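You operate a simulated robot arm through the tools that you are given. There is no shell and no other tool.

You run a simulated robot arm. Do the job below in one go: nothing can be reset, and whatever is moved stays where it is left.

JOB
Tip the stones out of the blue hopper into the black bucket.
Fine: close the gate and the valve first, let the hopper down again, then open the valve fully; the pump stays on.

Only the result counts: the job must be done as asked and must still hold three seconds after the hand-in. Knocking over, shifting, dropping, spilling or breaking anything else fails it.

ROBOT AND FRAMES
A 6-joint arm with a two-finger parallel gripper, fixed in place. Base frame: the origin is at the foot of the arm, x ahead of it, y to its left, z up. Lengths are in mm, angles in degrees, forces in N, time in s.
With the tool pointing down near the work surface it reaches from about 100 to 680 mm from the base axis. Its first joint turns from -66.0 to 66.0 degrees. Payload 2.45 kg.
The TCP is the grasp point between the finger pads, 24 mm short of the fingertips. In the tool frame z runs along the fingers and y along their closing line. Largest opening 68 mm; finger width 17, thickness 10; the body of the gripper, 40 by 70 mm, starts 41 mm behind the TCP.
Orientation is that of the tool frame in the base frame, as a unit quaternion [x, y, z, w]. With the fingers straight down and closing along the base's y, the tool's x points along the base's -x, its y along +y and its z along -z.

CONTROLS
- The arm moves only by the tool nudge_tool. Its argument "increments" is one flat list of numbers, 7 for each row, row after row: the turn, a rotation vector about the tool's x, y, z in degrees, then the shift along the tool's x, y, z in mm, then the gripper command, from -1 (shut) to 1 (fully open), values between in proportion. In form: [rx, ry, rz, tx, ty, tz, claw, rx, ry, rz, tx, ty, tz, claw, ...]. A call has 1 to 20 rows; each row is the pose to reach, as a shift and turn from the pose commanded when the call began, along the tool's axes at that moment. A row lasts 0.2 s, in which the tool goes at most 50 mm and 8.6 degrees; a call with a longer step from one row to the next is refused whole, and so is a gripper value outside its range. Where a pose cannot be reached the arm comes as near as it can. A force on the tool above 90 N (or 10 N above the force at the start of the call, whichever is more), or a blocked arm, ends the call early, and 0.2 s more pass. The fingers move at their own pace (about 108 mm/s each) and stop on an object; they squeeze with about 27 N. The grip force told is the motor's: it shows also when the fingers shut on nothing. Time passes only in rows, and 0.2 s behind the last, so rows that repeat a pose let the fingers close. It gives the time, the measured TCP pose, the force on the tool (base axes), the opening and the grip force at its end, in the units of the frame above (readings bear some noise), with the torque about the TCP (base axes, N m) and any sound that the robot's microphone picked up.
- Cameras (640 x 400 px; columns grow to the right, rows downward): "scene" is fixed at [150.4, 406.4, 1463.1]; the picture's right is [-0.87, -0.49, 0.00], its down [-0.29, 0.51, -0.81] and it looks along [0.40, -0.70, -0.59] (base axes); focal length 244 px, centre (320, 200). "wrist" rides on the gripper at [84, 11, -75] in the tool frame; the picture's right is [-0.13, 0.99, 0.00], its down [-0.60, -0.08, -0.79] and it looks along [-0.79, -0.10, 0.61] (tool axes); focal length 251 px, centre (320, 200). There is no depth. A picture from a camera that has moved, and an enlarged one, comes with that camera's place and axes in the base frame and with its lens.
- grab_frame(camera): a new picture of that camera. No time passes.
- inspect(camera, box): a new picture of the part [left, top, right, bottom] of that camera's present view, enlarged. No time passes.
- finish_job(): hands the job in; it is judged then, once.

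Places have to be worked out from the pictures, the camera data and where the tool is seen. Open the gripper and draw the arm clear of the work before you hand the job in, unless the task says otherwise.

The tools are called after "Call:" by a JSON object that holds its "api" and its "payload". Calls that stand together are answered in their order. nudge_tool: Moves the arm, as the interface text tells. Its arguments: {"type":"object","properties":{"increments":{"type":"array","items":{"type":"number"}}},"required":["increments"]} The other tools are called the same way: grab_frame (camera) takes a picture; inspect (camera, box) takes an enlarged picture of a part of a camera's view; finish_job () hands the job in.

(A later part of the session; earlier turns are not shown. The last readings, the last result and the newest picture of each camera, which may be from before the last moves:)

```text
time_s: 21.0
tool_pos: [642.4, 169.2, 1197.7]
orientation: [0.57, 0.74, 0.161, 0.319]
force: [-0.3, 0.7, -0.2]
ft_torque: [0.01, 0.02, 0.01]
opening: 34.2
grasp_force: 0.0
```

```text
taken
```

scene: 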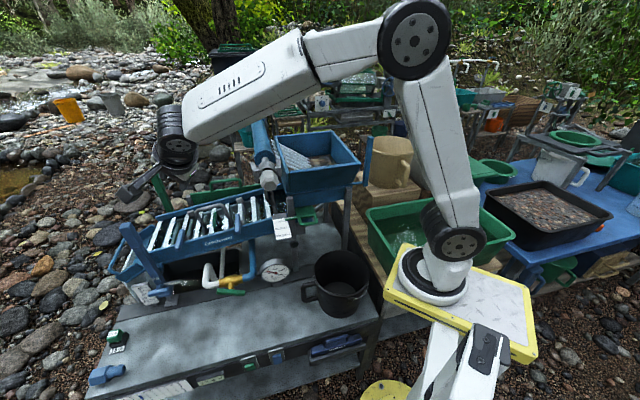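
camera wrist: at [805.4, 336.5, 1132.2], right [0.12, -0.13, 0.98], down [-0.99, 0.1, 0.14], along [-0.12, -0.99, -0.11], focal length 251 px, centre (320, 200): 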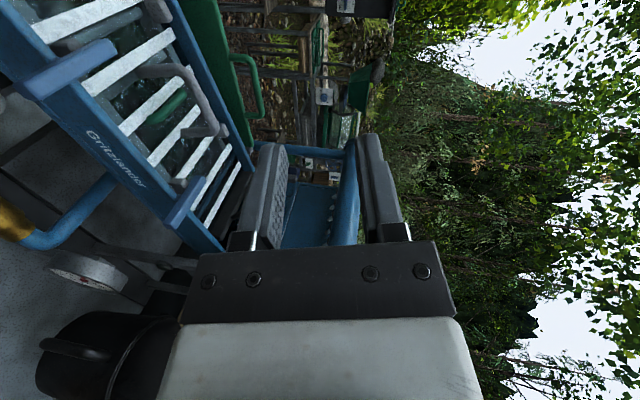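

Fully reachable again. Now I turn to fingers-down with the fingers closing along (−0.71,0.71), above the valve near (640,110,980).

Call:
{"api": "nudge_tool", "payload": {"increments": [0.3, 3.3, -7.6, 0.5, -10, 11.2, 0, 0.5, 6.7, -15.2, 1, -20, 22.5, 0, 0.8, 10, -22.8, 1.5, -30, 33.7, 0, 1, 13.4, -30.4, 2, -40, 44.9, 0, 1.3, 16.7, -38, 2.5, -50, 56.2, 0, 1.5, 20.1, -45.6, 3, -60, 67.4, 0, 1.8, 23.4, -53.2, 3.5, -70, 78.6, 0, 2, 26.8, -60.7, 4, -80, 89.9, 0, 2.3, 30.1, -68.3, 4.5, -90, 101.1, 0, 2.5, 33.5, -75.9, 5, -100, 112.3, 0, 2.8, 36.8, -83.5, 5.5, -110, 123.6, 0, 3, 40.2, -91.1, 6, -120, 134.8, 0, 3.3, 43.5, -98.7, 6.5, -130, 146, 0, 3.5, 46.9, -106.3, 7, -140, 157.3, 0, 3.8, 50.2, -113.9, 7.5, -150.3, 168.5, 0]}}

Call:
{"api": "grab_frame", "payload": {"camera": "scene"}}

Call:
{"api": "grab_frame", "payload": {"camera": "wrist"}}

```text
time_s: 24.2
tool_pos: [640.1, 111.2, 981.6]
orientation: [-0.383, 0.924, 0.001, -0.001]
force: [-0.9, -0.6, 0.4]
ft_torque: [-0.01, -0.02, 0.02]
opening: 34.1
grasp_force: 0.1
```

```text
taken
```

scene: 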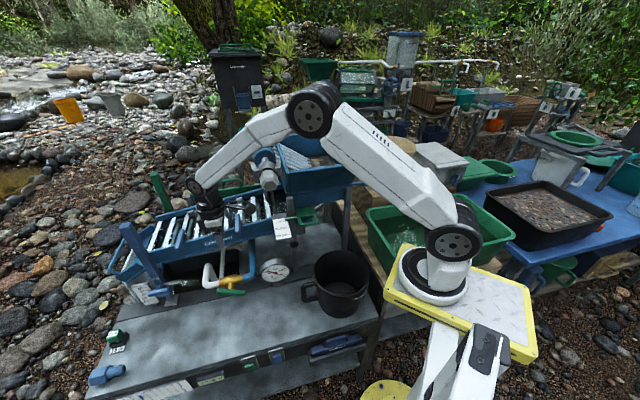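

```text
taken
camera wrist: at [574.6, 59.0, 1057.1], right [-0.61, 0.79, 0.0], down [0.48, 0.37, 0.79], along [0.63, 0.48, -0.61], focal length 251 px, centre (320, 200)
```

wrist: 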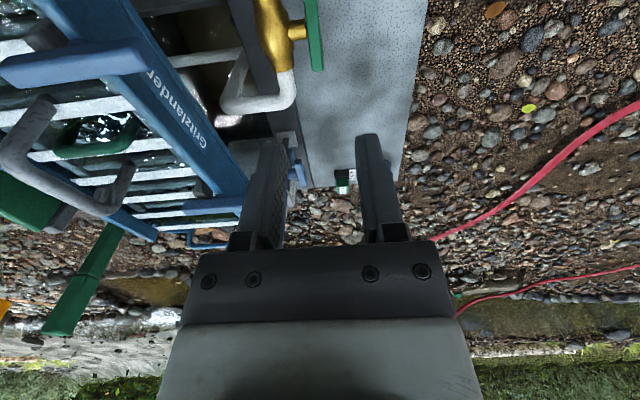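

Good: pose reached and fingers are straight down over the valve area. I enlarge the valve in the wrist view to refine the handle's place.

Call:
{"api": "inspect", "payload": {"camera": "wrist", "box": [220, 0, 380, 100]}}

Call:
{"api": "inspect", "payload": {"camera": "scene", "box": [190, 255, 270, 305]}}

```text
4.00 times, centred on (300, 50) of wrist
camera zoom: at [574.6, 59.0, 1057.1], right [-0.61, 0.79, 0.0], down [0.48, 0.37, 0.79], along [0.63, 0.48, -0.61], focal length 1006 px, centre (400, 800)
```

zoom: 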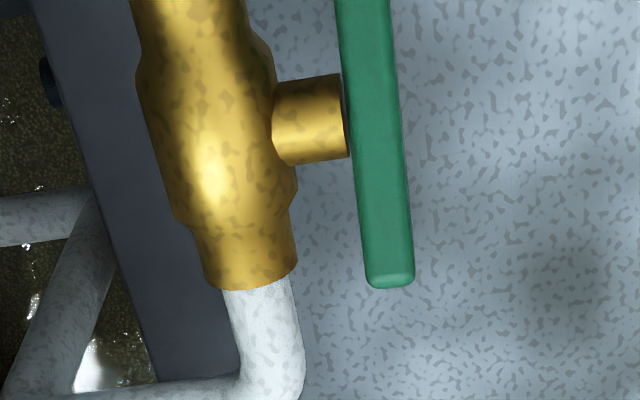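

```text
8.00 times, centred on (230, 280) of scene
camera zoom: at [150.4, 406.4, 1463.1], right [-0.87, -0.49, 0.0], down [-0.29, 0.51, -0.81], along [0.4, -0.7, -0.59], focal length 1950 px, centre (1040, -440)
```

zoom: 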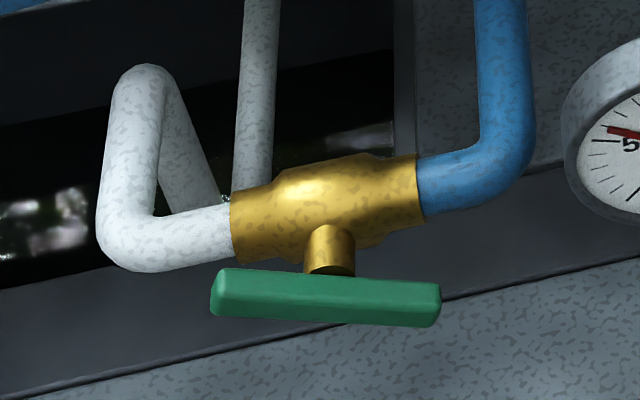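

The valve stem is at about (684,108,699) and the handle centre at about (669,123,699), tilted ~26° with its far end up. I move above that far end, to z≈800, with ~28 mm opening.

Call:
{"api": "nudge_tool", "payload": {"increments": [0, 0, 0, -12, -2.4, 36, -0.18, 0, 0, 0, -24, -4.8, 72, -0.18, 0, 0, 0, -35, -7.2, 108, -0.18, 0, 0, 0, -47, -9.6, 145, -0.18, 0, 0, 0, -58.7, -12, 181, -0.18]}}

Call:
{"api": "grab_frame", "payload": {"camera": "wrist"}}

Call:
{"api": "inspect", "payload": {"camera": "scene", "box": [170, 220, 290, 295]}}

```text
time_s: 25.4
tool_pos: [690.3, 145.9, 797.7]
orientation: [-0.381, 0.925, 0.001, -0.001]
force: [0.4, -0.2, -0.3]
ft_torque: [0.02, 0.03, 0.03]
opening: 27.9
grasp_force: 0.0
```

```text
taken
camera wrist: at [623.6, 93.7, 871.7], right [-0.61, 0.79, 0.0], down [0.48, 0.37, 0.79], along [0.63, 0.48, -0.61], focal length 251 px, centre (320, 200)
```

wrist: 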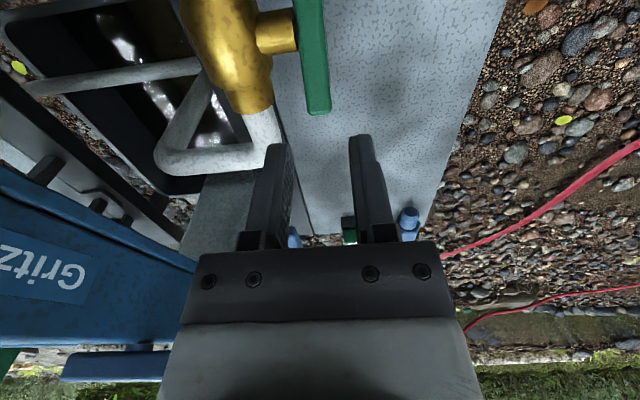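

```text
5.33 times, centred on (230, 258) of scene
camera zoom: at [150.4, 406.4, 1463.1], right [-0.87, -0.49, 0.0], down [-0.29, 0.51, -0.81], along [0.4, -0.7, -0.59], focal length 1300 px, centre (800, -107)
```

zoom: 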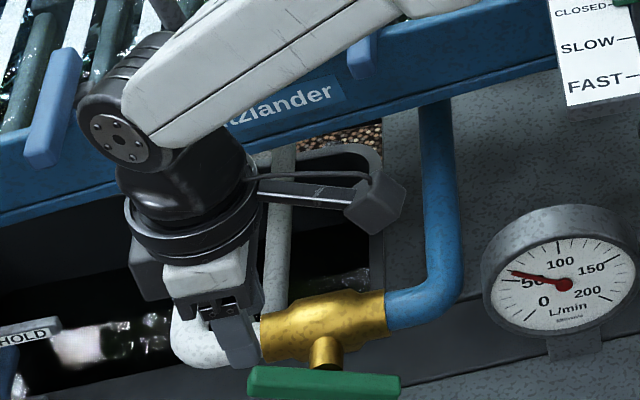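

Aligned within a couple of millimetres. I descend 50 mm and check again.

Call:
{"api": "nudge_tool", "payload": {"increments": [0, 0, 0, 3, -2, 20, -0.18, 0, 0, 0, 3, -2, 38, -0.18, 0, 0, 0, 3, -2, 52, -0.18]}}

Call:
{"api": "grab_frame", "payload": {"camera": "wrist"}}

Call:
{"api": "inspect", "payload": {"camera": "scene", "box": [190, 245, 270, 295]}}

```text
time_s: 26.2
tool_pos: [688.1, 141.9, 747.9]
orientation: [-0.382, 0.924, 0.001, 0.0]
force: [0.3, 1.1, -0.2]
ft_torque: [0.02, 0.01, 0.01]
opening: 27.8
grasp_force: 0.0
```

```text
taken
camera wrist: at [622.7, 90.1, 822.5], right [-0.61, 0.79, 0.0], down [0.48, 0.37, 0.79], along [0.63, 0.48, -0.61], focal length 251 px, centre (320, 200)
```

wrist: 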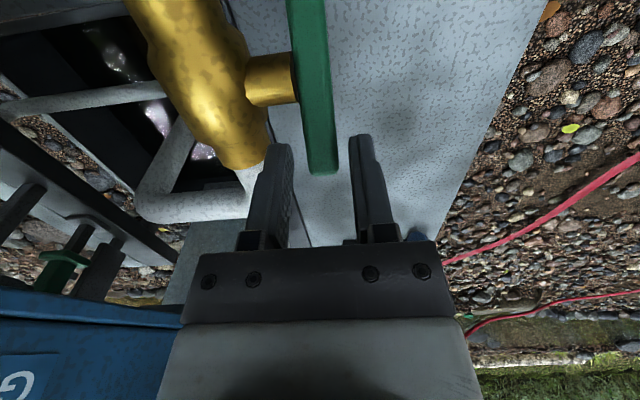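

```text
8.00 times, centred on (230, 270) of scene
camera zoom: at [150.4, 406.4, 1463.1], right [-0.87, -0.49, 0.0], down [-0.29, 0.51, -0.81], along [0.4, -0.7, -0.59], focal length 1950 px, centre (1040, -360)
```

zoom: 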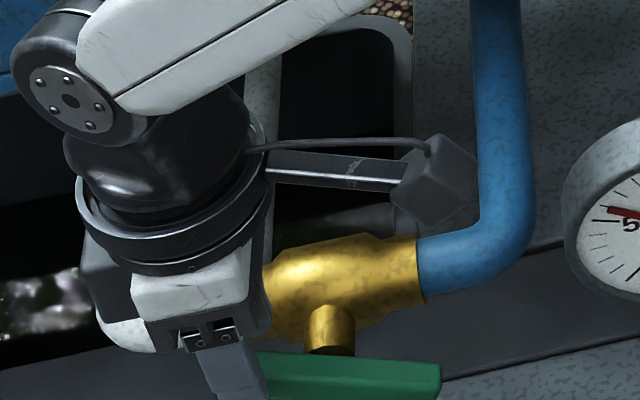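

The handle end lies centred between the fingertips. I descend the last 27 mm and close.

Call:
{"api": "nudge_tool", "payload": {"increments": [0, 0, 0, 0, 0, 14, -0.18, 0, 0, 0, 0, 0, 27, -0.18, 0, 0, 0, 0, 0, 27, -1, 0, 0, 0, 0, 0, 27, -1]}}

Call:
{"api": "grab_frame", "payload": {"camera": "wrist"}}

Call:
{"api": "inspect", "payload": {"camera": "scene", "box": [190, 255, 294, 320]}}

```text
time_s: 27.2
tool_pos: [690.3, 142.4, 720.5]
orientation: [-0.383, 0.924, 0.001, -0.002]
force: [-16.5, 9.4, 8.6]
ft_torque: [-0.6, -0.12, 0.36]
opening: 16.2
grasp_force: 34.7
```

```text
taken
camera wrist: at [622.7, 90.7, 796.1], right [-0.61, 0.79, 0.0], down [0.49, 0.37, 0.79], along [0.63, 0.48, -0.61], focal length 251 px, centre (320, 200)
```

wrist: 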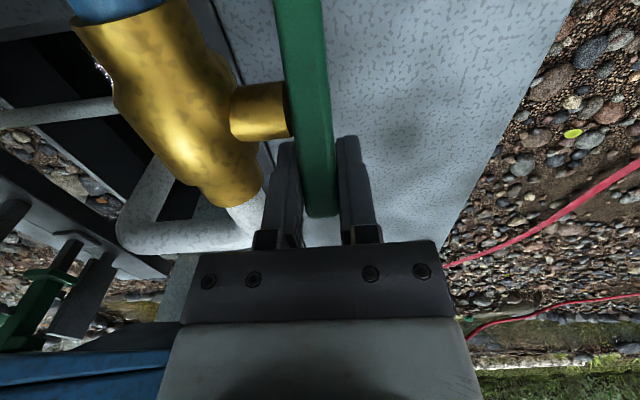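

```text
6.15 times, centred on (242, 288) of scene
camera zoom: at [149.9, 406.6, 1463.1], right [-0.87, -0.49, 0.0], down [-0.29, 0.51, -0.81], along [0.4, -0.7, -0.59], focal length 1500 px, centre (800, -338)
```

zoom: 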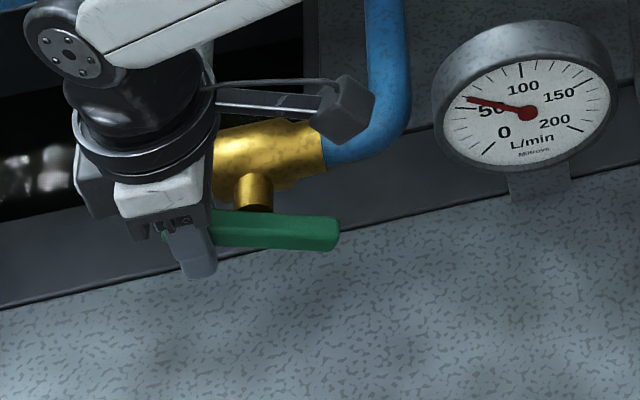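

The handle is gripped (16 mm). I turn the far end up by about 15° along its arc to learn which way closes, watching the flow gauge.

Call:
{"api": "nudge_tool", "payload": {"increments": [0, 0, 0, 2, 1, -3.7, -1, 0, 0, 0, 4.6, 1.5, -7, -1]}}

Call:
{"api": "inspect", "payload": {"camera": "scene", "box": [190, 255, 294, 320]}}

```text
time_s: 27.8
tool_pos: [686.2, 139.5, 726.0]
orientation: [-0.382, 0.924, 0.001, 0.001]
force: [1.8, 18.3, -18.3]
ft_torque: [0.27, -0.76, 0.48]
opening: 15.9
grasp_force: 34.8
```

```text
6.15 times, centred on (242, 288) of scene
camera zoom: at [150.9, 406.8, 1462.9], right [-0.87, -0.49, 0.0], down [-0.29, 0.51, -0.81], along [0.4, -0.7, -0.59], focal length 1500 px, centre (800, -338)
```

zoom: 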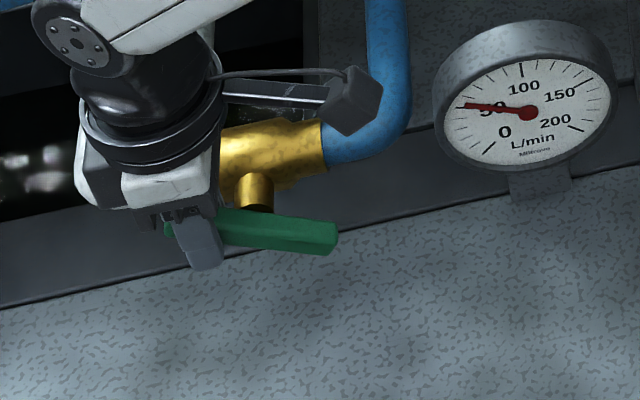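

Flow fell from 60 to about 50 L/min, so raising the far end closes the valve. I continue along the arc toward vertical.

Call:
{"api": "nudge_tool", "payload": {"increments": [0, 0, 0, 3.6, 0, -3.5, -1, 0, 0, 0, 8.2, 0, -6.8, -1, 0, 0, 0, 13.2, 0, -9.5, -1, 0, 0, 0, 17.5, 0, -11, -1]}}

Call:
{"api": "inspect", "payload": {"camera": "scene", "box": [190, 255, 294, 320]}}

Call:
{"api": "grab_frame", "payload": {"camera": "wrist"}}

```text
time_s: 28.8
tool_pos: [675.5, 129.3, 740.7]
orientation: [-0.382, 0.924, 0.0, 0.002]
force: [9.7, 26.9, -5.7]
ft_torque: [0.82, -0.57, 0.01]
opening: 16.0
grasp_force: 35.0
```

```text
6.15 times, centred on (242, 288) of scene
camera zoom: at [150.7, 407.0, 1462.9], right [-0.87, -0.49, 0.0], down [-0.29, 0.51, -0.81], along [0.4, -0.7, -0.59], focal length 1500 px, centre (800, -338)
```

zoom: 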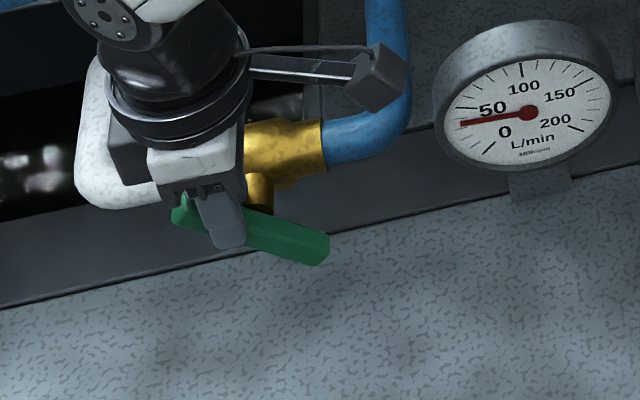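

```text
taken
camera wrist: at [608.0, 76.5, 816.1], right [-0.61, 0.79, 0.0], down [0.48, 0.37, 0.8], along [0.63, 0.49, -0.6], focal length 251 px, centre (320, 200)
```

wrist: 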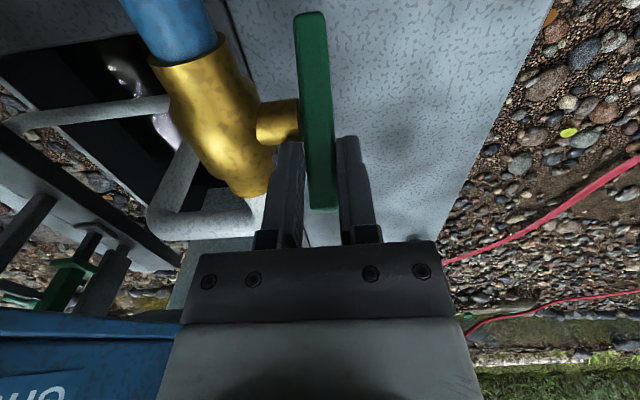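

The grip slid up the handle (handle is only at about 43°, flow ~35), so friction alone is too weak. I release, lift, close the fingers and will push the raised end sideways from its far side with solid contact.

Call:
{"api": "nudge_tool", "payload": {"increments": [0, 0, 0, 0, 0, 0, -0.1, 0, 0, 0, 0, 0, 0, -0.1, 0, 0, 0, 0, 0, -25, -0.1, 0, 0, 0, 0, 0, -50, -1, 0, 0, 0, -24, 0, -50, -1, 0, 0, 0, -50, 0, -50, -1]}}

Call:
{"api": "grab_frame", "payload": {"camera": "wrist"}}

Call:
{"api": "inspect", "payload": {"camera": "scene", "box": [190, 255, 294, 320]}}

```text
time_s: 30.2
tool_pos: [708.9, 161.1, 789.1]
orientation: [-0.382, 0.924, 0.001, 0.0]
force: [-0.8, 0.5, 0.2]
ft_torque: [-0.01, 0.02, -0.01]
opening: 0.1
grasp_force: 23.6
```

```text
taken
camera wrist: at [643.1, 109.3, 864.5], right [-0.61, 0.79, 0.0], down [0.48, 0.37, 0.79], along [0.63, 0.48, -0.61], focal length 251 px, centre (320, 200)
```

wrist: 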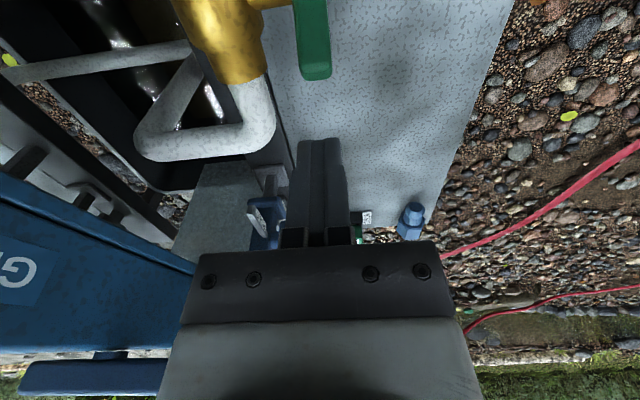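

```text
6.15 times, centred on (242, 288) of scene
camera zoom: at [150.4, 406.4, 1463.1], right [-0.87, -0.49, 0.0], down [-0.29, 0.51, -0.81], along [0.4, -0.7, -0.59], focal length 1500 px, centre (800, -338)
```

zoom: 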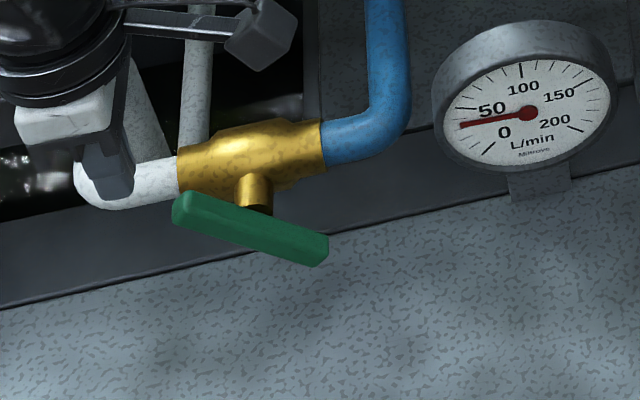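

The handle is at about 50–55° now. I lower the closed fingers on the far side of its raised end and push it back toward vertical.

Call:
{"api": "nudge_tool", "payload": {"increments": [0, 0, 0, 0, 1, 26, -1, 0, 0, 0, 0, 1, 51, -1, 0, 0, 0, 8, 1, 51, -1, 0, 0, 0, 14, 1, 51, -1, 0, 0, 0, 19, 1, 51, -1, 0, 0, 0, 24, 1, 51, -1, 0, 0, 0, 28, 1, 51, -1]}}

Call:
{"api": "grab_frame", "payload": {"camera": "wrist"}}

Call:
{"api": "inspect", "payload": {"camera": "scene", "box": [190, 255, 294, 320]}}

```text
time_s: 31.8
tool_pos: [694.7, 147.7, 747.6]
orientation: [-0.382, 0.924, 0.001, 0.01]
force: [4.2, 31.1, 37.6]
ft_torque: [-0.19, 0.27, -0.21]
opening: 0.0
grasp_force: 23.7
out of reach, approached as far as the arm can: row 2
```

```text
taken
camera wrist: at [626.6, 95.3, 821.4], right [-0.61, 0.79, 0.0], down [0.47, 0.37, 0.8], along [0.64, 0.49, -0.59], focal length 251 px, centre (320, 200)
```

wrist: 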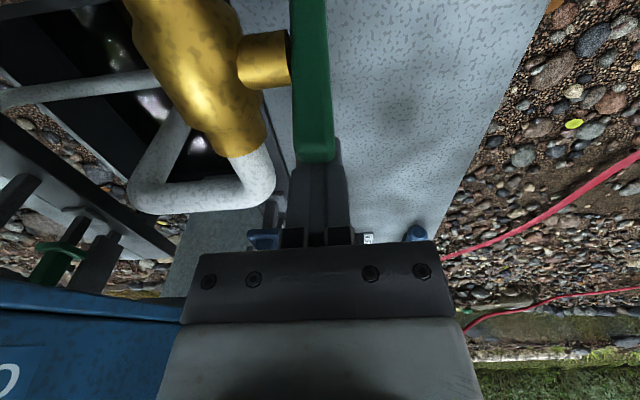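

```text
6.15 times, centred on (242, 288) of scene
camera zoom: at [149.6, 406.9, 1463.0], right [-0.87, -0.49, 0.0], down [-0.29, 0.51, -0.81], along [0.4, -0.7, -0.58], focal length 1500 px, centre (800, -338)
```

zoom: 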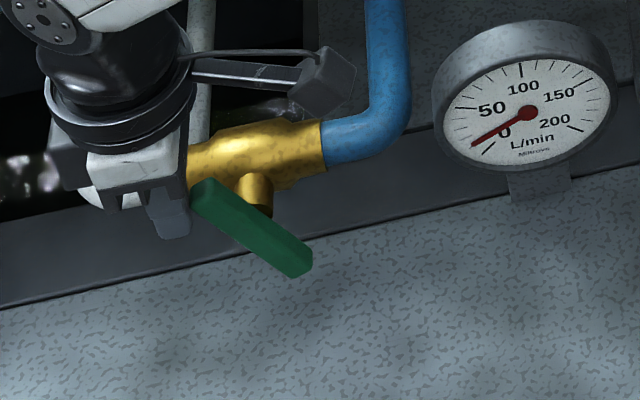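

Flow is down to about 10 and the handle is near 70–78°. I continue the push, slightly raised to relieve the vertical load.

Call:
{"api": "nudge_tool", "payload": {"increments": [0, 0, 0, 3, 0, -5, -1, 0, 0, 0, 6, 0, -6, -1, 0, 0, 0, 9, 0, -6, -1, 0, 0, 0, 12, 0, -6, -1]}}

Call:
{"api": "inspect", "payload": {"camera": "scene", "box": [190, 255, 294, 320]}}

Call:
{"api": "inspect", "payload": {"camera": "scene", "box": [255, 255, 295, 280]}}

```text
time_s: 32.8
tool_pos: [685.1, 138.8, 753.1]
orientation: [-0.383, 0.924, 0.0, 0.01]
force: [-3.7, 23.5, 49.9]
ft_torque: [-0.26, 0.36, -0.17]
opening: 0.1
grasp_force: 23.1
```

```text
6.15 times, centred on (242, 288) of scene
camera zoom: at [149.2, 406.7, 1463.1], right [-0.87, -0.49, 0.0], down [-0.29, 0.51, -0.81], along [0.4, -0.7, -0.58], focal length 1500 px, centre (800, -338)
```

zoom: 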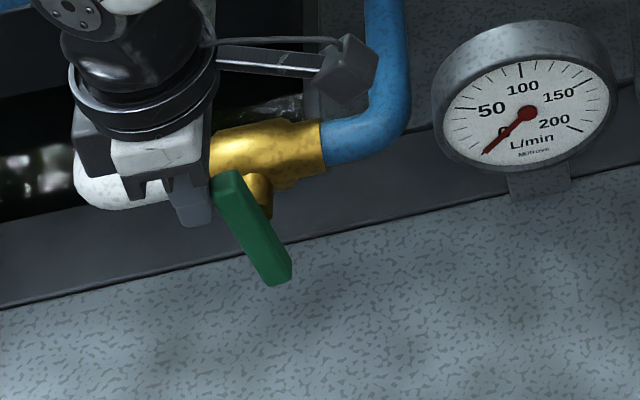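

```text
16.00 times, centred on (275, 268) of scene
camera zoom: at [149.2, 406.7, 1463.1], right [-0.87, -0.49, 0.0], down [-0.29, 0.51, -0.81], along [0.4, -0.7, -0.58], focal length 3899 px, centre (1040, -880)
```

zoom: 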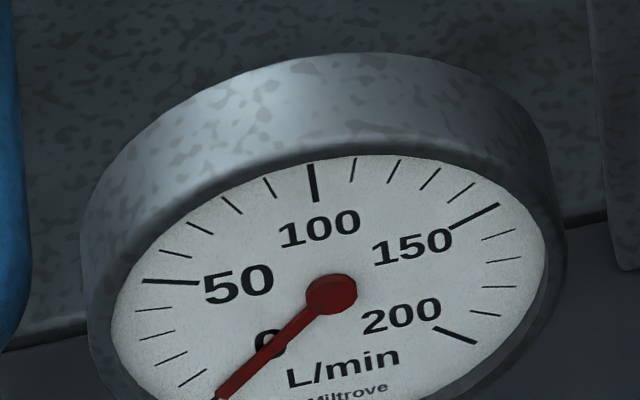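

The gauge reads about zero and the handle is at ~85°. I push a last few millimetres to reach the stop.

Call:
{"api": "nudge_tool", "payload": {"increments": [0, 0, 0, 1, 0, -5, -1, 0, 0, 0, 3, 0, -6, -1, 0, 0, 0, 5, 0, -6, -1, 0, 0, 0, 7, 0, -6, -1, 0, 0, 0, 9, 0, -6, -1]}}

Call:
{"api": "inspect", "payload": {"camera": "scene", "box": [190, 255, 294, 320]}}

```text
time_s: 34.0
tool_pos: [680.2, 133.1, 755.8]
orientation: [-0.382, 0.924, 0.0, 0.013]
force: [33.3, 36.1, 2.8]
ft_torque: [0.86, 0.11, -0.01]
opening: 0.0
grasp_force: 23.7
```

```text
6.15 times, centred on (242, 288) of scene
camera zoom: at [151.1, 407.1, 1462.8], right [-0.87, -0.49, 0.0], down [-0.29, 0.51, -0.81], along [0.4, -0.7, -0.59], focal length 1500 px, centre (800, -338)
```

zoom: 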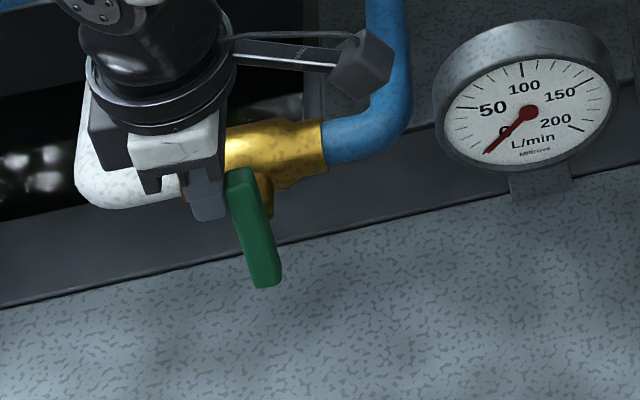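

The force jumped to ~49 N against the push with flow at zero: the valve is at its closed stop. I back off, lift and move inward.

Call:
{"api": "nudge_tool", "payload": {"increments": [0, 0, 0, -12, 0, 0, -1, 0, 0, 0, -20, 0, -15, -1, 0, 0, 0, -20, 0, -60, -1, 0, 0, 0, -10, 5, -105, -1, 0, 0, 0, 20, 15, -140, -1, 0, 0, 0, 55, 25, -170, -1, 0, 0, 0, 85, 40, -205, -1, 0, 0, 0, 112, 52, -240, -1]}}

Call:
{"api": "inspect", "payload": {"camera": "scene", "box": [190, 255, 294, 320]}}

Call:
{"api": "inspect", "payload": {"camera": "scene", "box": [255, 255, 295, 280]}}

```text
time_s: 35.8
tool_pos: [558.9, 86.3, 990.2]
orientation: [-0.381, 0.925, 0.001, -0.001]
force: [0.3, 0.4, -0.1]
ft_torque: [0.0, -0.02, -0.03]
opening: 0.1
grasp_force: 23.6
```

```text
6.15 times, centred on (242, 288) of scene
camera zoom: at [150.4, 406.4, 1463.1], right [-0.87, -0.49, 0.0], down [-0.29, 0.51, -0.81], along [0.4, -0.7, -0.59], focal length 1500 px, centre (800, -338)
```

zoom: 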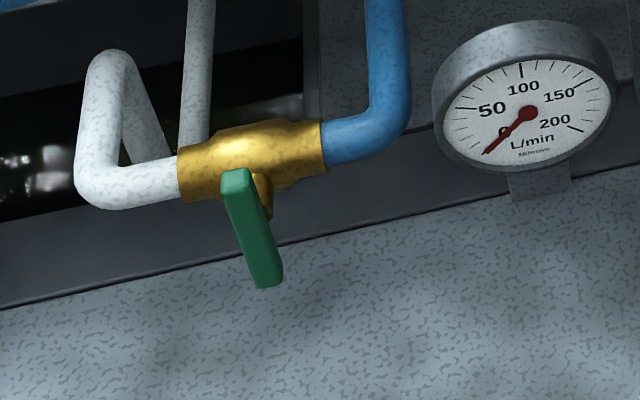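

```text
16.00 times, centred on (275, 268) of scene
camera zoom: at [150.4, 406.4, 1463.1], right [-0.87, -0.49, 0.0], down [-0.29, 0.51, -0.81], along [0.4, -0.7, -0.59], focal length 3899 px, centre (1040, -880)
```

zoom: 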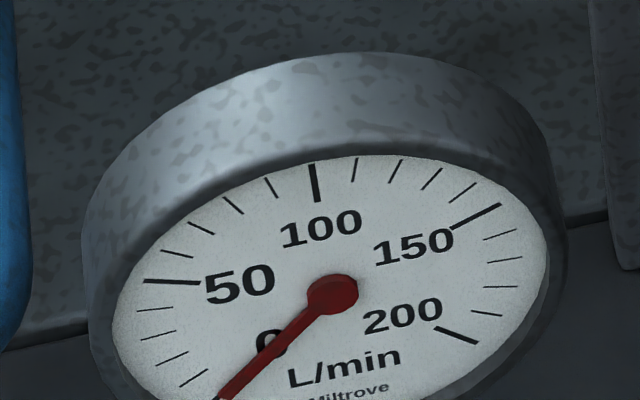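

Valve closed and gauge at zero. Now I turn the tool 90° back and move up in front of the hopper, fingers open, heading for the hopper lever.

Call:
{"api": "nudge_tool", "payload": {"increments": [0, 0, 8.2, 18, 0, -19, 1, 0, 0, 16.4, 36, -1, -38, 1, 0, 0, 24.6, 54, -1, -57, 1, 0, 0, 32.8, 73, -2, -76, 1, 0, 0, 41, 91, -2, -95, 1, 0, 0, 49.2, 110, -3, -114, 1, 0, 0, 57.4, 128, -3, -133, 1, 0, 0, 65.6, 146, -4, -152, 1, 0, 0, 73.8, 165, -4, -171, 1, 0, 0, 82, 183, -5, -190, 1, 0, 0, 90, 201, -5, -210, 1]}}

Call:
{"api": "grab_frame", "payload": {"camera": "wrist"}}

Call:
{"api": "grab_frame", "payload": {"camera": "scene"}}

```text
time_s: 36.8
tool_pos: [506.8, 46.3, 1062.0]
orientation: [-0.123, 0.992, 0.006, -0.004]
force: [6.7, 36.1, -10.2]
ft_torque: [-2.26, 0.41, 1.22]
opening: 67.8
grasp_force: 0.0
stopped in row 5: the force on the tool passed its limit at 108 N (the readings are from after the stop); the commanded pose is now the measured one
```

```text
taken
camera wrist: at [423.3, 36.6, 1138.2], right [-0.12, 0.99, 0.01], down [0.61, 0.06, 0.79], along [0.78, 0.1, -0.61], focal length 251 px, centre (320, 200)
```

wrist: 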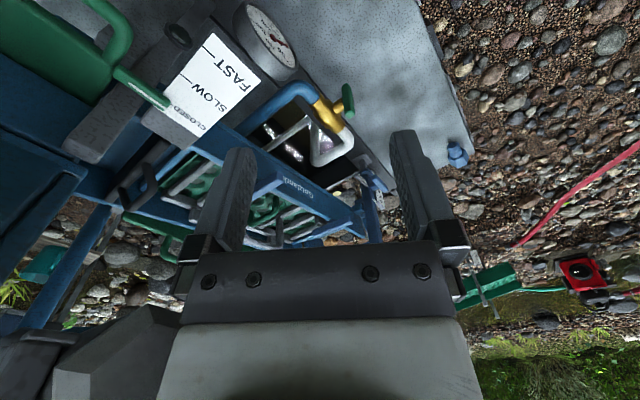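

```text
taken
```

scene: 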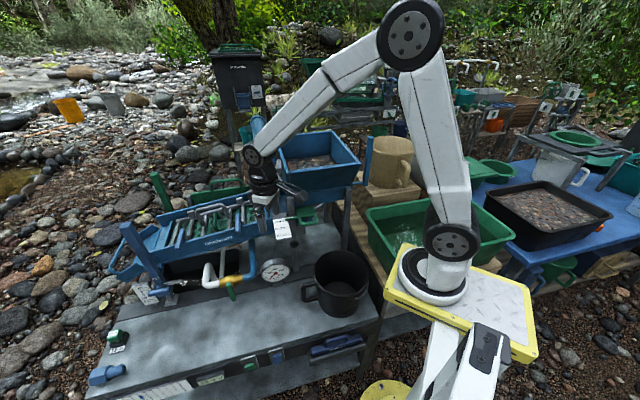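

The gripper bumped the roller's grey hex end, which I had located near (544,-10,1120) but passed too close to. I back straight away from it and check whether it moved.

Call:
{"api": "nudge_tool", "payload": {"increments": [0, 0, 0, 2, 30, 0, 1, 0, 0, 0, 24, 65, 0, 1, 0, 0, 0, 60, 75, 0, 1]}}

Call:
{"api": "inspect", "payload": {"camera": "scene", "box": [230, 110, 390, 210]}}

Call:
{"api": "grab_frame", "payload": {"camera": "scene"}}

Call:
{"api": "grab_frame", "payload": {"camera": "wrist"}}

```text
time_s: 37.6
tool_pos: [428.8, 100.3, 1063.7]
orientation: [-0.12, 0.993, 0.005, -0.003]
force: [0.2, 0.0, -0.2]
ft_torque: [-0.01, -0.04, 0.04]
opening: 68.1
grasp_force: 0.0
```

```text
4.00 times, centred on (310, 160) of scene
camera zoom: at [150.4, 406.4, 1463.1], right [-0.87, -0.49, 0.0], down [-0.29, 0.51, -0.81], along [0.4, -0.7, -0.59], focal length 975 px, centre (360, 360)
```

zoom: 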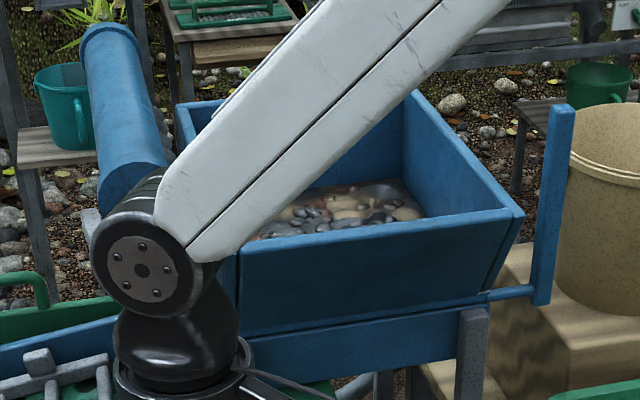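

```text
taken
```

scene: 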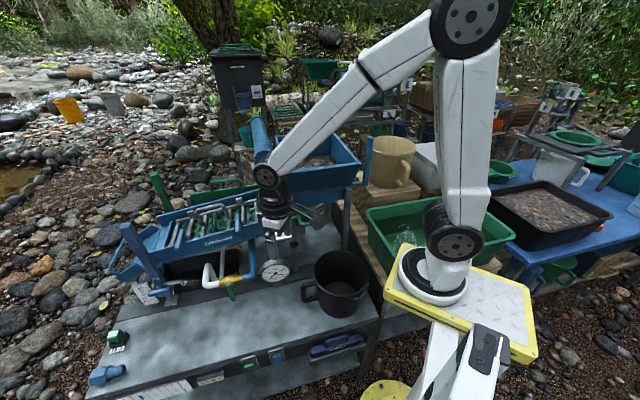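

```text
taken
camera wrist: at [345.9, 90.7, 1140.1], right [-0.11, 0.99, 0.01], down [0.61, 0.06, 0.79], along [0.78, 0.09, -0.61], focal length 251 px, centre (320, 200)
```

wrist: 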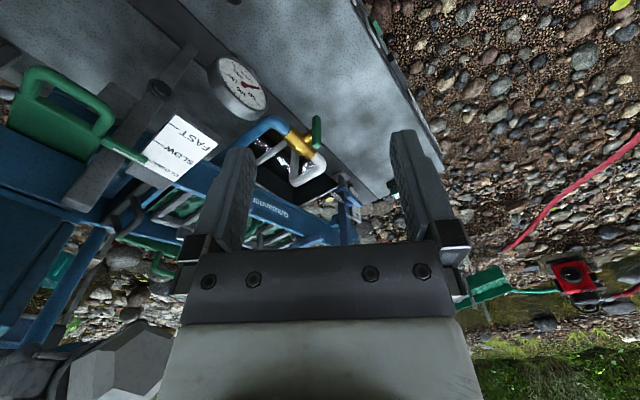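

Free again with no residual force; the far end of the roller looks unmoved. I rise straight up and turn to the 45° yaw for the lever.

Call:
{"api": "nudge_tool", "payload": {"increments": [0, 0, 7.3, 2, 0, -30, 1, 0, 0, 14.7, 4, 0, -60, 1, 0, 0, 22, 6, 0, -90, 1, 0, 0, 29.4, 10, 0, -115, 1, 0, 0, 36.8, 20, -5, -135, 1, 0, 0, 44.1, 28, -14, -150, 1, 0, 0, 51.5, 34, -22, -156, 1, 0, 0, 58.8, 38, -32, -156, 1]}}

Call:
{"api": "inspect", "payload": {"camera": "scene", "box": [230, 110, 390, 210]}}

Call:
{"api": "grab_frame", "payload": {"camera": "wrist"}}

```text
time_s: 39.4
tool_pos: [402.1, 59.1, 1219.3]
orientation: [0.385, 0.923, 0.002, -0.005]
force: [0.0, 0.1, 0.1]
ft_torque: [0.04, 0.03, -0.02]
opening: 68.1
grasp_force: 0.2
```

```text
4.00 times, centred on (310, 160) of scene
camera zoom: at [150.4, 406.4, 1463.1], right [-0.87, -0.49, 0.0], down [-0.29, 0.51, -0.81], along [0.4, -0.7, -0.59], focal length 975 px, centre (360, 360)
```

zoom: 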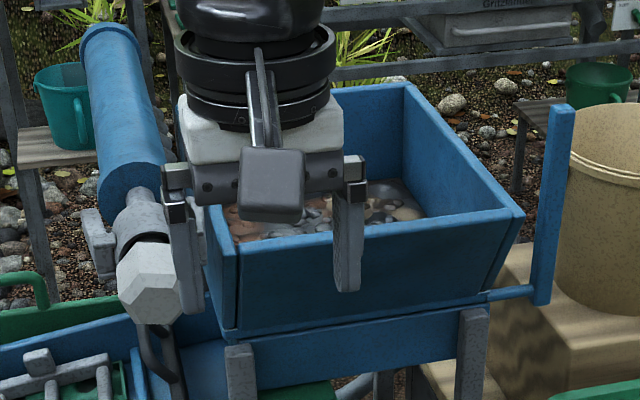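

```text
taken
camera wrist: at [350.8, 126.0, 1296.5], right [0.8, 0.61, 0.0], down [0.38, -0.49, 0.79], along [0.48, -0.63, -0.62], focal length 251 px, centre (320, 200)
```

wrist: 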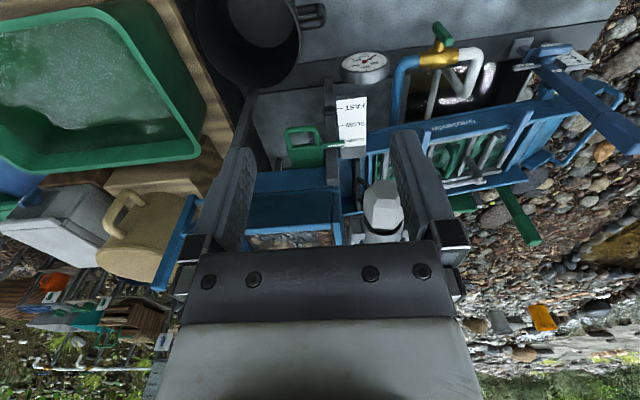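

The hex end and roller look unmoved, and the white "bars" in the hopper were water jets, now off. I move toward the lever, stopping just in front of and above it.

Call:
{"api": "nudge_tool", "payload": {"increments": [0, 0, 0, -28, -34, 0, 1, 0, 0, 0, -55, -68, 0, 1, 0, 0, 0, -83, -103, 0, 1, 0, 0, 0, -111, -137, 0, 1, 0, 0, 0, -138, -171, 0, 1, 0, 0, 0, -166, -205, 0, 1, 0, 0, 0, -194, -240, 0, 1, 0, 0, 0, -221, -274, 0, 1, 0, 0, 0, -249, -308, 0, 1]}}

Call:
{"api": "grab_frame", "payload": {"camera": "wrist"}}

Call:
{"api": "grab_frame", "payload": {"camera": "scene"}}

```text
time_s: 41.4
tool_pos: [360.5, -334.4, 1217.8]
orientation: [0.383, 0.924, 0.003, -0.004]
force: [-0.2, -0.3, 0.0]
ft_torque: [0.01, 0.05, 0.0]
opening: 68.0
grasp_force: 0.1
```

```text
taken
camera wrist: at [309.2, -267.5, 1294.9], right [0.79, 0.61, 0.0], down [0.38, -0.49, 0.79], along [0.48, -0.62, -0.62], focal length 251 px, centre (320, 200)
```

wrist: 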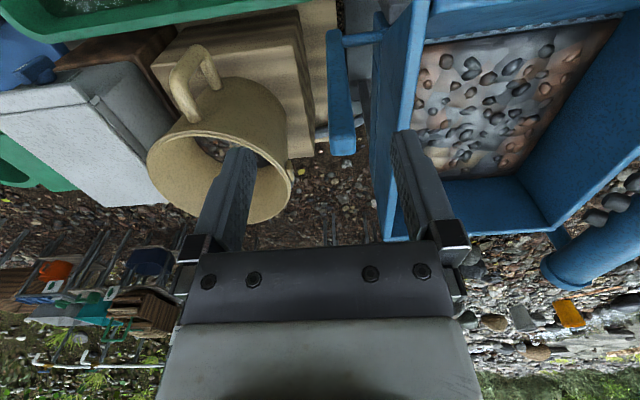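

```text
taken
```

scene: 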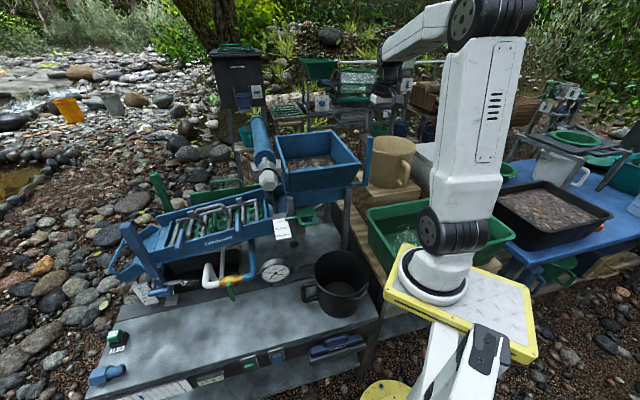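

The lever is now clearly in view in front of the fingers. I enlarge to measure its thickness and its clearance to the hopper wall.

Call:
{"api": "inspect", "payload": {"camera": "wrist", "box": [280, 0, 460, 160]}}

Call:
{"api": "inspect", "payload": {"camera": "scene", "box": [260, 110, 388, 190]}}

```text
2.50 times, centred on (370, 80) of wrist
camera zoom: at [309.2, -267.5, 1294.9], right [0.79, 0.61, 0.0], down [0.38, -0.49, 0.79], along [0.48, -0.62, -0.62], focal length 629 px, centre (195, 500)
```

zoom: 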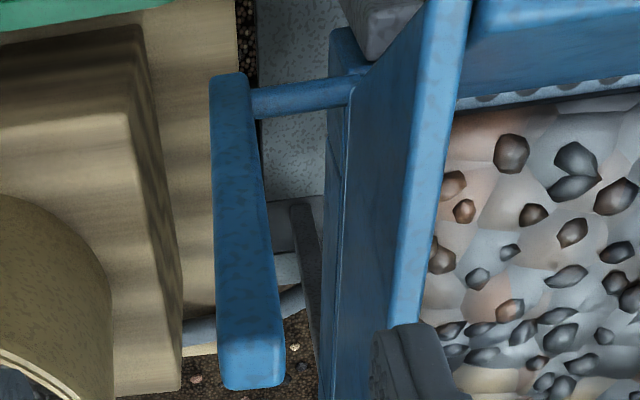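

```text
5.00 times, centred on (324, 150) of scene
camera zoom: at [150.4, 406.4, 1463.1], right [-0.87, -0.49, 0.0], down [-0.29, 0.51, -0.81], along [0.4, -0.7, -0.59], focal length 1219 px, centre (300, 450)
```

zoom: 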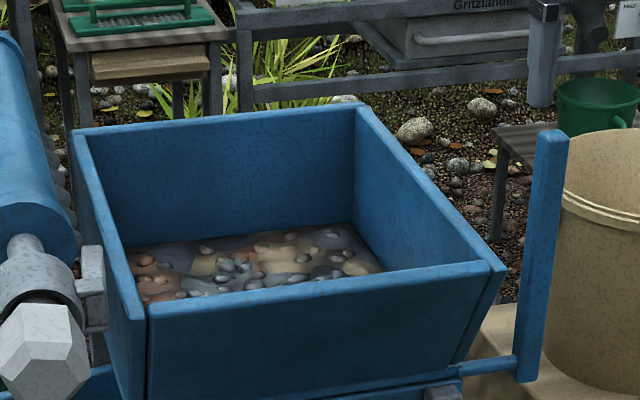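

Lever top is near (382,-339,1163), about 17 mm wide, with enough room to the hopper wall. I centre over it and descend around it with a 50 mm opening.

Call:
{"api": "nudge_tool", "payload": {"increments": [0, 0, 0, -19.7, 11.5, 0, 0.47, 0, 0, 0, -19.7, 11.5, 30, 0.47]}}

Call:
{"api": "grab_frame", "payload": {"camera": "wrist"}}

Call:
{"api": "inspect", "payload": {"camera": "scene", "box": [330, 80, 442, 150]}}

```text
time_s: 42.0
tool_pos: [382.2, -336.7, 1188.1]
orientation: [0.384, 0.923, 0.002, -0.004]
force: [0.6, 0.2, -0.1]
ft_torque: [-0.02, 0.0, 0.0]
opening: 49.9
grasp_force: 0.0
```

```text
taken
camera wrist: at [331.1, -270.6, 1264.2], right [0.79, 0.61, 0.0], down [0.38, -0.49, 0.79], along [0.48, -0.62, -0.62], focal length 251 px, centre (320, 200)
```

wrist: 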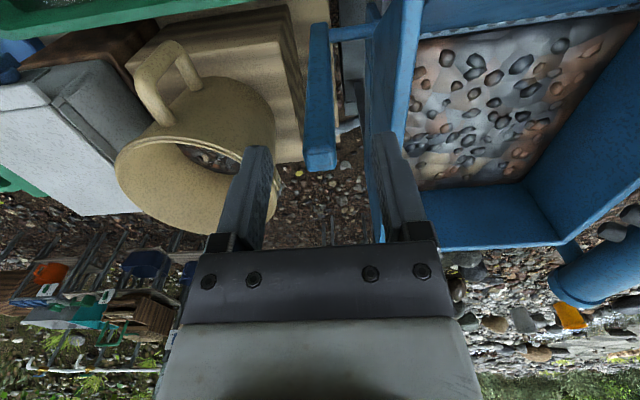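

```text
5.71 times, centred on (386, 115) of scene
camera zoom: at [150.4, 406.4, 1463.1], right [-0.87, -0.49, 0.0], down [-0.29, 0.51, -0.81], along [0.4, -0.7, -0.59], focal length 1393 px, centre (-57, 686)
```

zoom: 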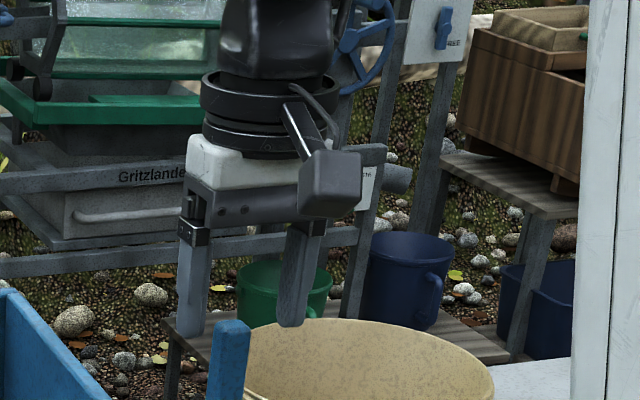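

The lever end sits between the fingertips. I go down the last 43 mm (shifted 4 mm) and close.

Call:
{"api": "nudge_tool", "payload": {"increments": [0, 0, 0, -4, 0, 15, 0.47, 0, 0, 0, -4, 0, 30, 0.47, 0, 0, 0, -4, 0, 43, 0.47, 0, 0, 0, -4, 0, 43, -1, 0, 0, 0, -4, 0, 43, -1]}}

Call:
{"api": "grab_frame", "payload": {"camera": "wrist"}}

Call:
{"api": "inspect", "payload": {"camera": "scene", "box": [290, 80, 450, 180]}}

```text
time_s: 43.2
tool_pos: [384.4, -340.9, 1145.1]
orientation: [0.384, 0.923, 0.003, -0.004]
force: [-0.6, -0.2, -0.4]
ft_torque: [-0.33, 0.09, 0.22]
opening: 17.9
grasp_force: 36.5
```

```text
taken
camera wrist: at [333.1, -274.5, 1220.8], right [0.79, 0.61, 0.0], down [0.38, -0.49, 0.79], along [0.48, -0.62, -0.62], focal length 251 px, centre (320, 200)
```

wrist: 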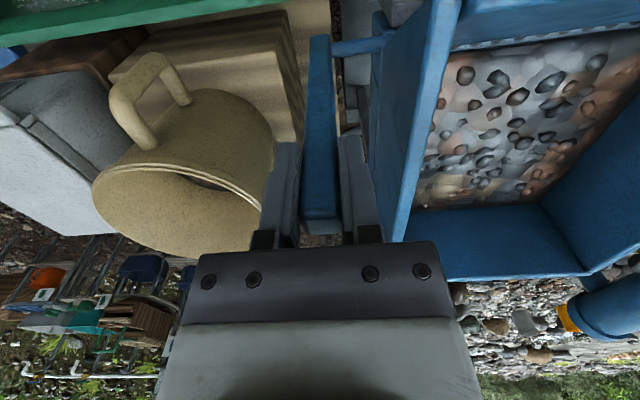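

```text
4.00 times, centred on (370, 130) of scene
camera zoom: at [150.4, 406.4, 1463.1], right [-0.87, -0.49, 0.0], down [-0.29, 0.51, -0.81], along [0.4, -0.7, -0.59], focal length 975 px, centre (120, 480)
```

zoom: 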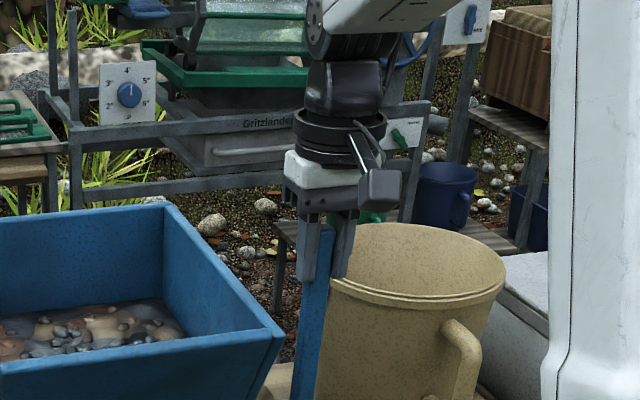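

The lever is firmly gripped near its top (about 176 mm above the axle). I pull it along its arc toward the base, tilting the tool along, first to about 29°.

Call:
{"api": "nudge_tool", "payload": {"increments": [0, -2.8, 0, 12.2, 0, 1.5, -1, 0, -5.6, 0, 24.3, 0, 3.8, -1, 0, -8.4, 0, 36.1, 0, 7, -1, 0, -11.2, 0, 47.7, 0, 11, -1, 0, -14, 0, 59, 0, 15.8, -1, 0, -16.8, 0, 70, 0, 21.4, -1]}}

Call:
{"api": "grab_frame", "payload": {"camera": "wrist"}}

Call:
{"api": "grab_frame", "payload": {"camera": "scene"}}

```text
time_s: 44.6
tool_pos: [334.4, -293.1, 1123.5]
orientation: [0.379, 0.914, -0.055, 0.133]
force: [7.1, -3.5, 18.0]
ft_torque: [-0.22, -1.19, 0.43]
opening: 17.9
grasp_force: 35.7
```

```text
taken
camera wrist: at [270.9, -212.2, 1172.2], right [0.79, 0.61, 0.04], down [0.19, -0.31, 0.93], along [0.58, -0.73, -0.36], focal length 251 px, centre (320, 200)
```

wrist: 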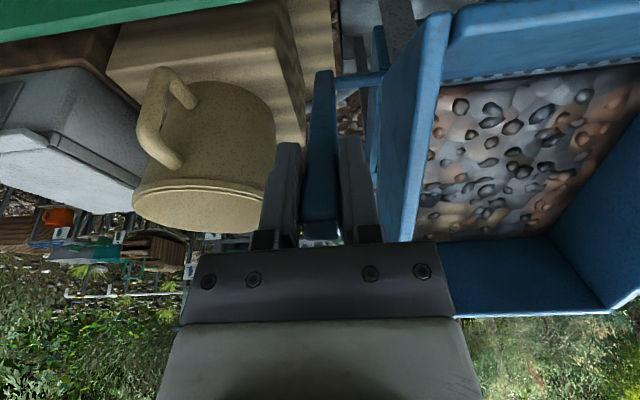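

```text
taken
```

scene: 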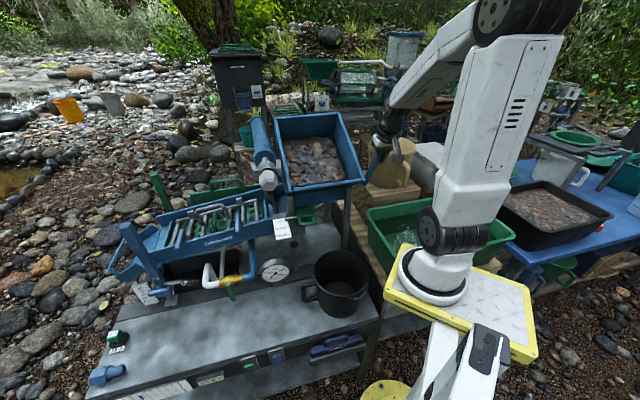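

The hopper tips freely with low force, stones still in place. I continue the arc to about 49°.

Call:
{"api": "nudge_tool", "payload": {"increments": [0, -2.8, 0, 11.9, 0, 2.9, -1, 0, -5.6, 0, 23.5, 0, 6.7, -1, 0, -8.4, 0, 35, 0, 11.5, -1, 0, -11.2, 0, 46, 0, 16.8, -1, 0, -14, 0, 56.6, 0, 23, -1]}}

Call:
{"api": "grab_frame", "payload": {"camera": "wrist"}}

Call:
{"api": "grab_frame", "payload": {"camera": "scene"}}

```text
time_s: 45.8
tool_pos: [302.9, -259.0, 1086.5]
orientation: [0.37, 0.891, -0.101, 0.242]
force: [8.1, -24.0, -3.7]
ft_torque: [0.15, -0.99, 0.54]
opening: 17.7
grasp_force: 36.0
```

```text
taken
camera wrist: at [232.2, -173.2, 1108.4], right [0.78, 0.62, 0.06], down [0.03, -0.14, 0.99], along [0.62, -0.77, -0.13], focal length 251 px, centre (320, 200)
```

wrist: 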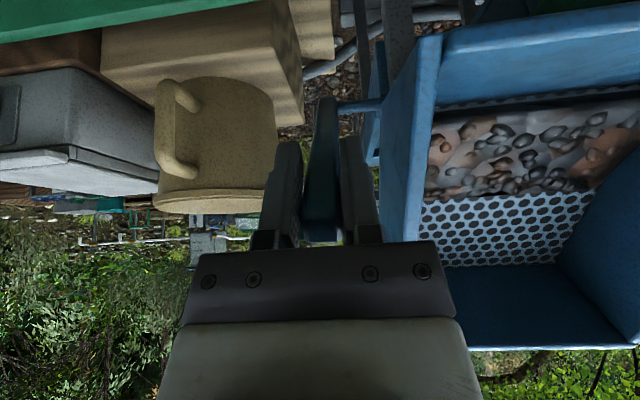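

```text
taken
```

scene: 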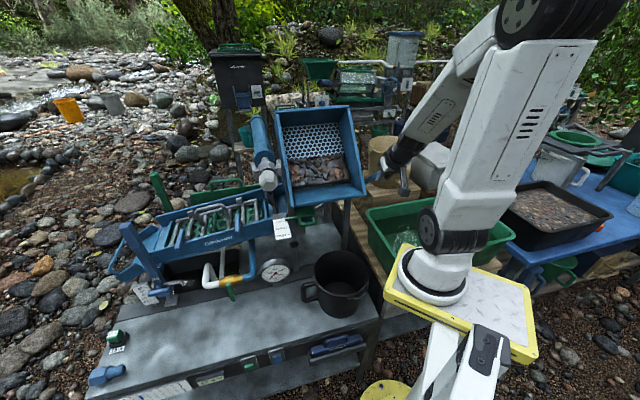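

The stones are sliding to the front wall. I keep tipping in smaller portions and watch the pour.

Call:
{"api": "nudge_tool", "payload": {"increments": [0, -2, 0, 11.6, 0, 4.3, -1, 0, -4, 0, 22.7, 0, 9.3, -1, 0, -6, 0, 33.6, 0, 15.1, -1]}}

Call:
{"api": "grab_frame", "payload": {"camera": "scene"}}

Call:
{"api": "inspect", "payload": {"camera": "scene", "box": [250, 80, 410, 180]}}

```text
time_s: 46.6
tool_pos: [307.2, -264.3, 1067.4]
orientation: [0.344, 0.893, -0.108, 0.27]
force: [-17.8, 50.6, 45.6]
ft_torque: [-2.28, 0.69, -1.64]
opening: 19.2
grasp_force: 36.8
out of reach, approached as far as the arm can: row 1, 2, 3
stopped in row 3: the force on the tool passed its limit at 123 N (the readings are from after the stop); the commanded pose is now the measured one
```

```text
taken
```

scene: 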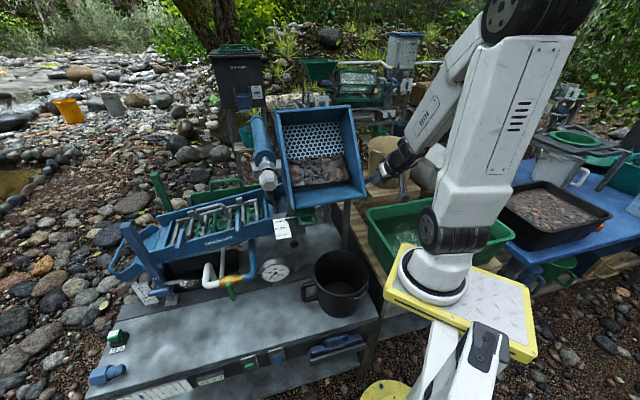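

```text
4.00 times, centred on (330, 130) of scene
camera zoom: at [149.4, 408.5, 1462.6], right [-0.87, -0.49, 0.0], down [-0.29, 0.51, -0.81], along [0.4, -0.71, -0.58], focal length 975 px, centre (280, 480)
```

zoom: 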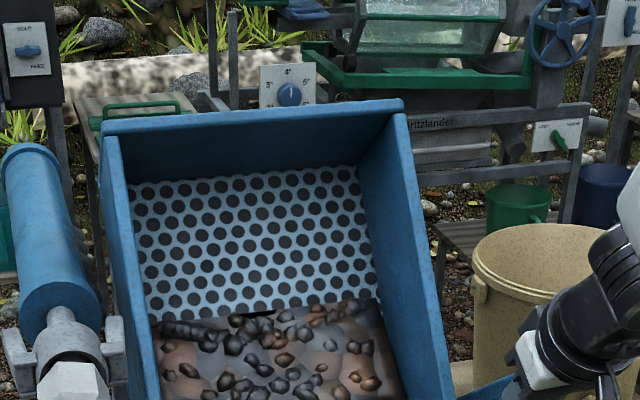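

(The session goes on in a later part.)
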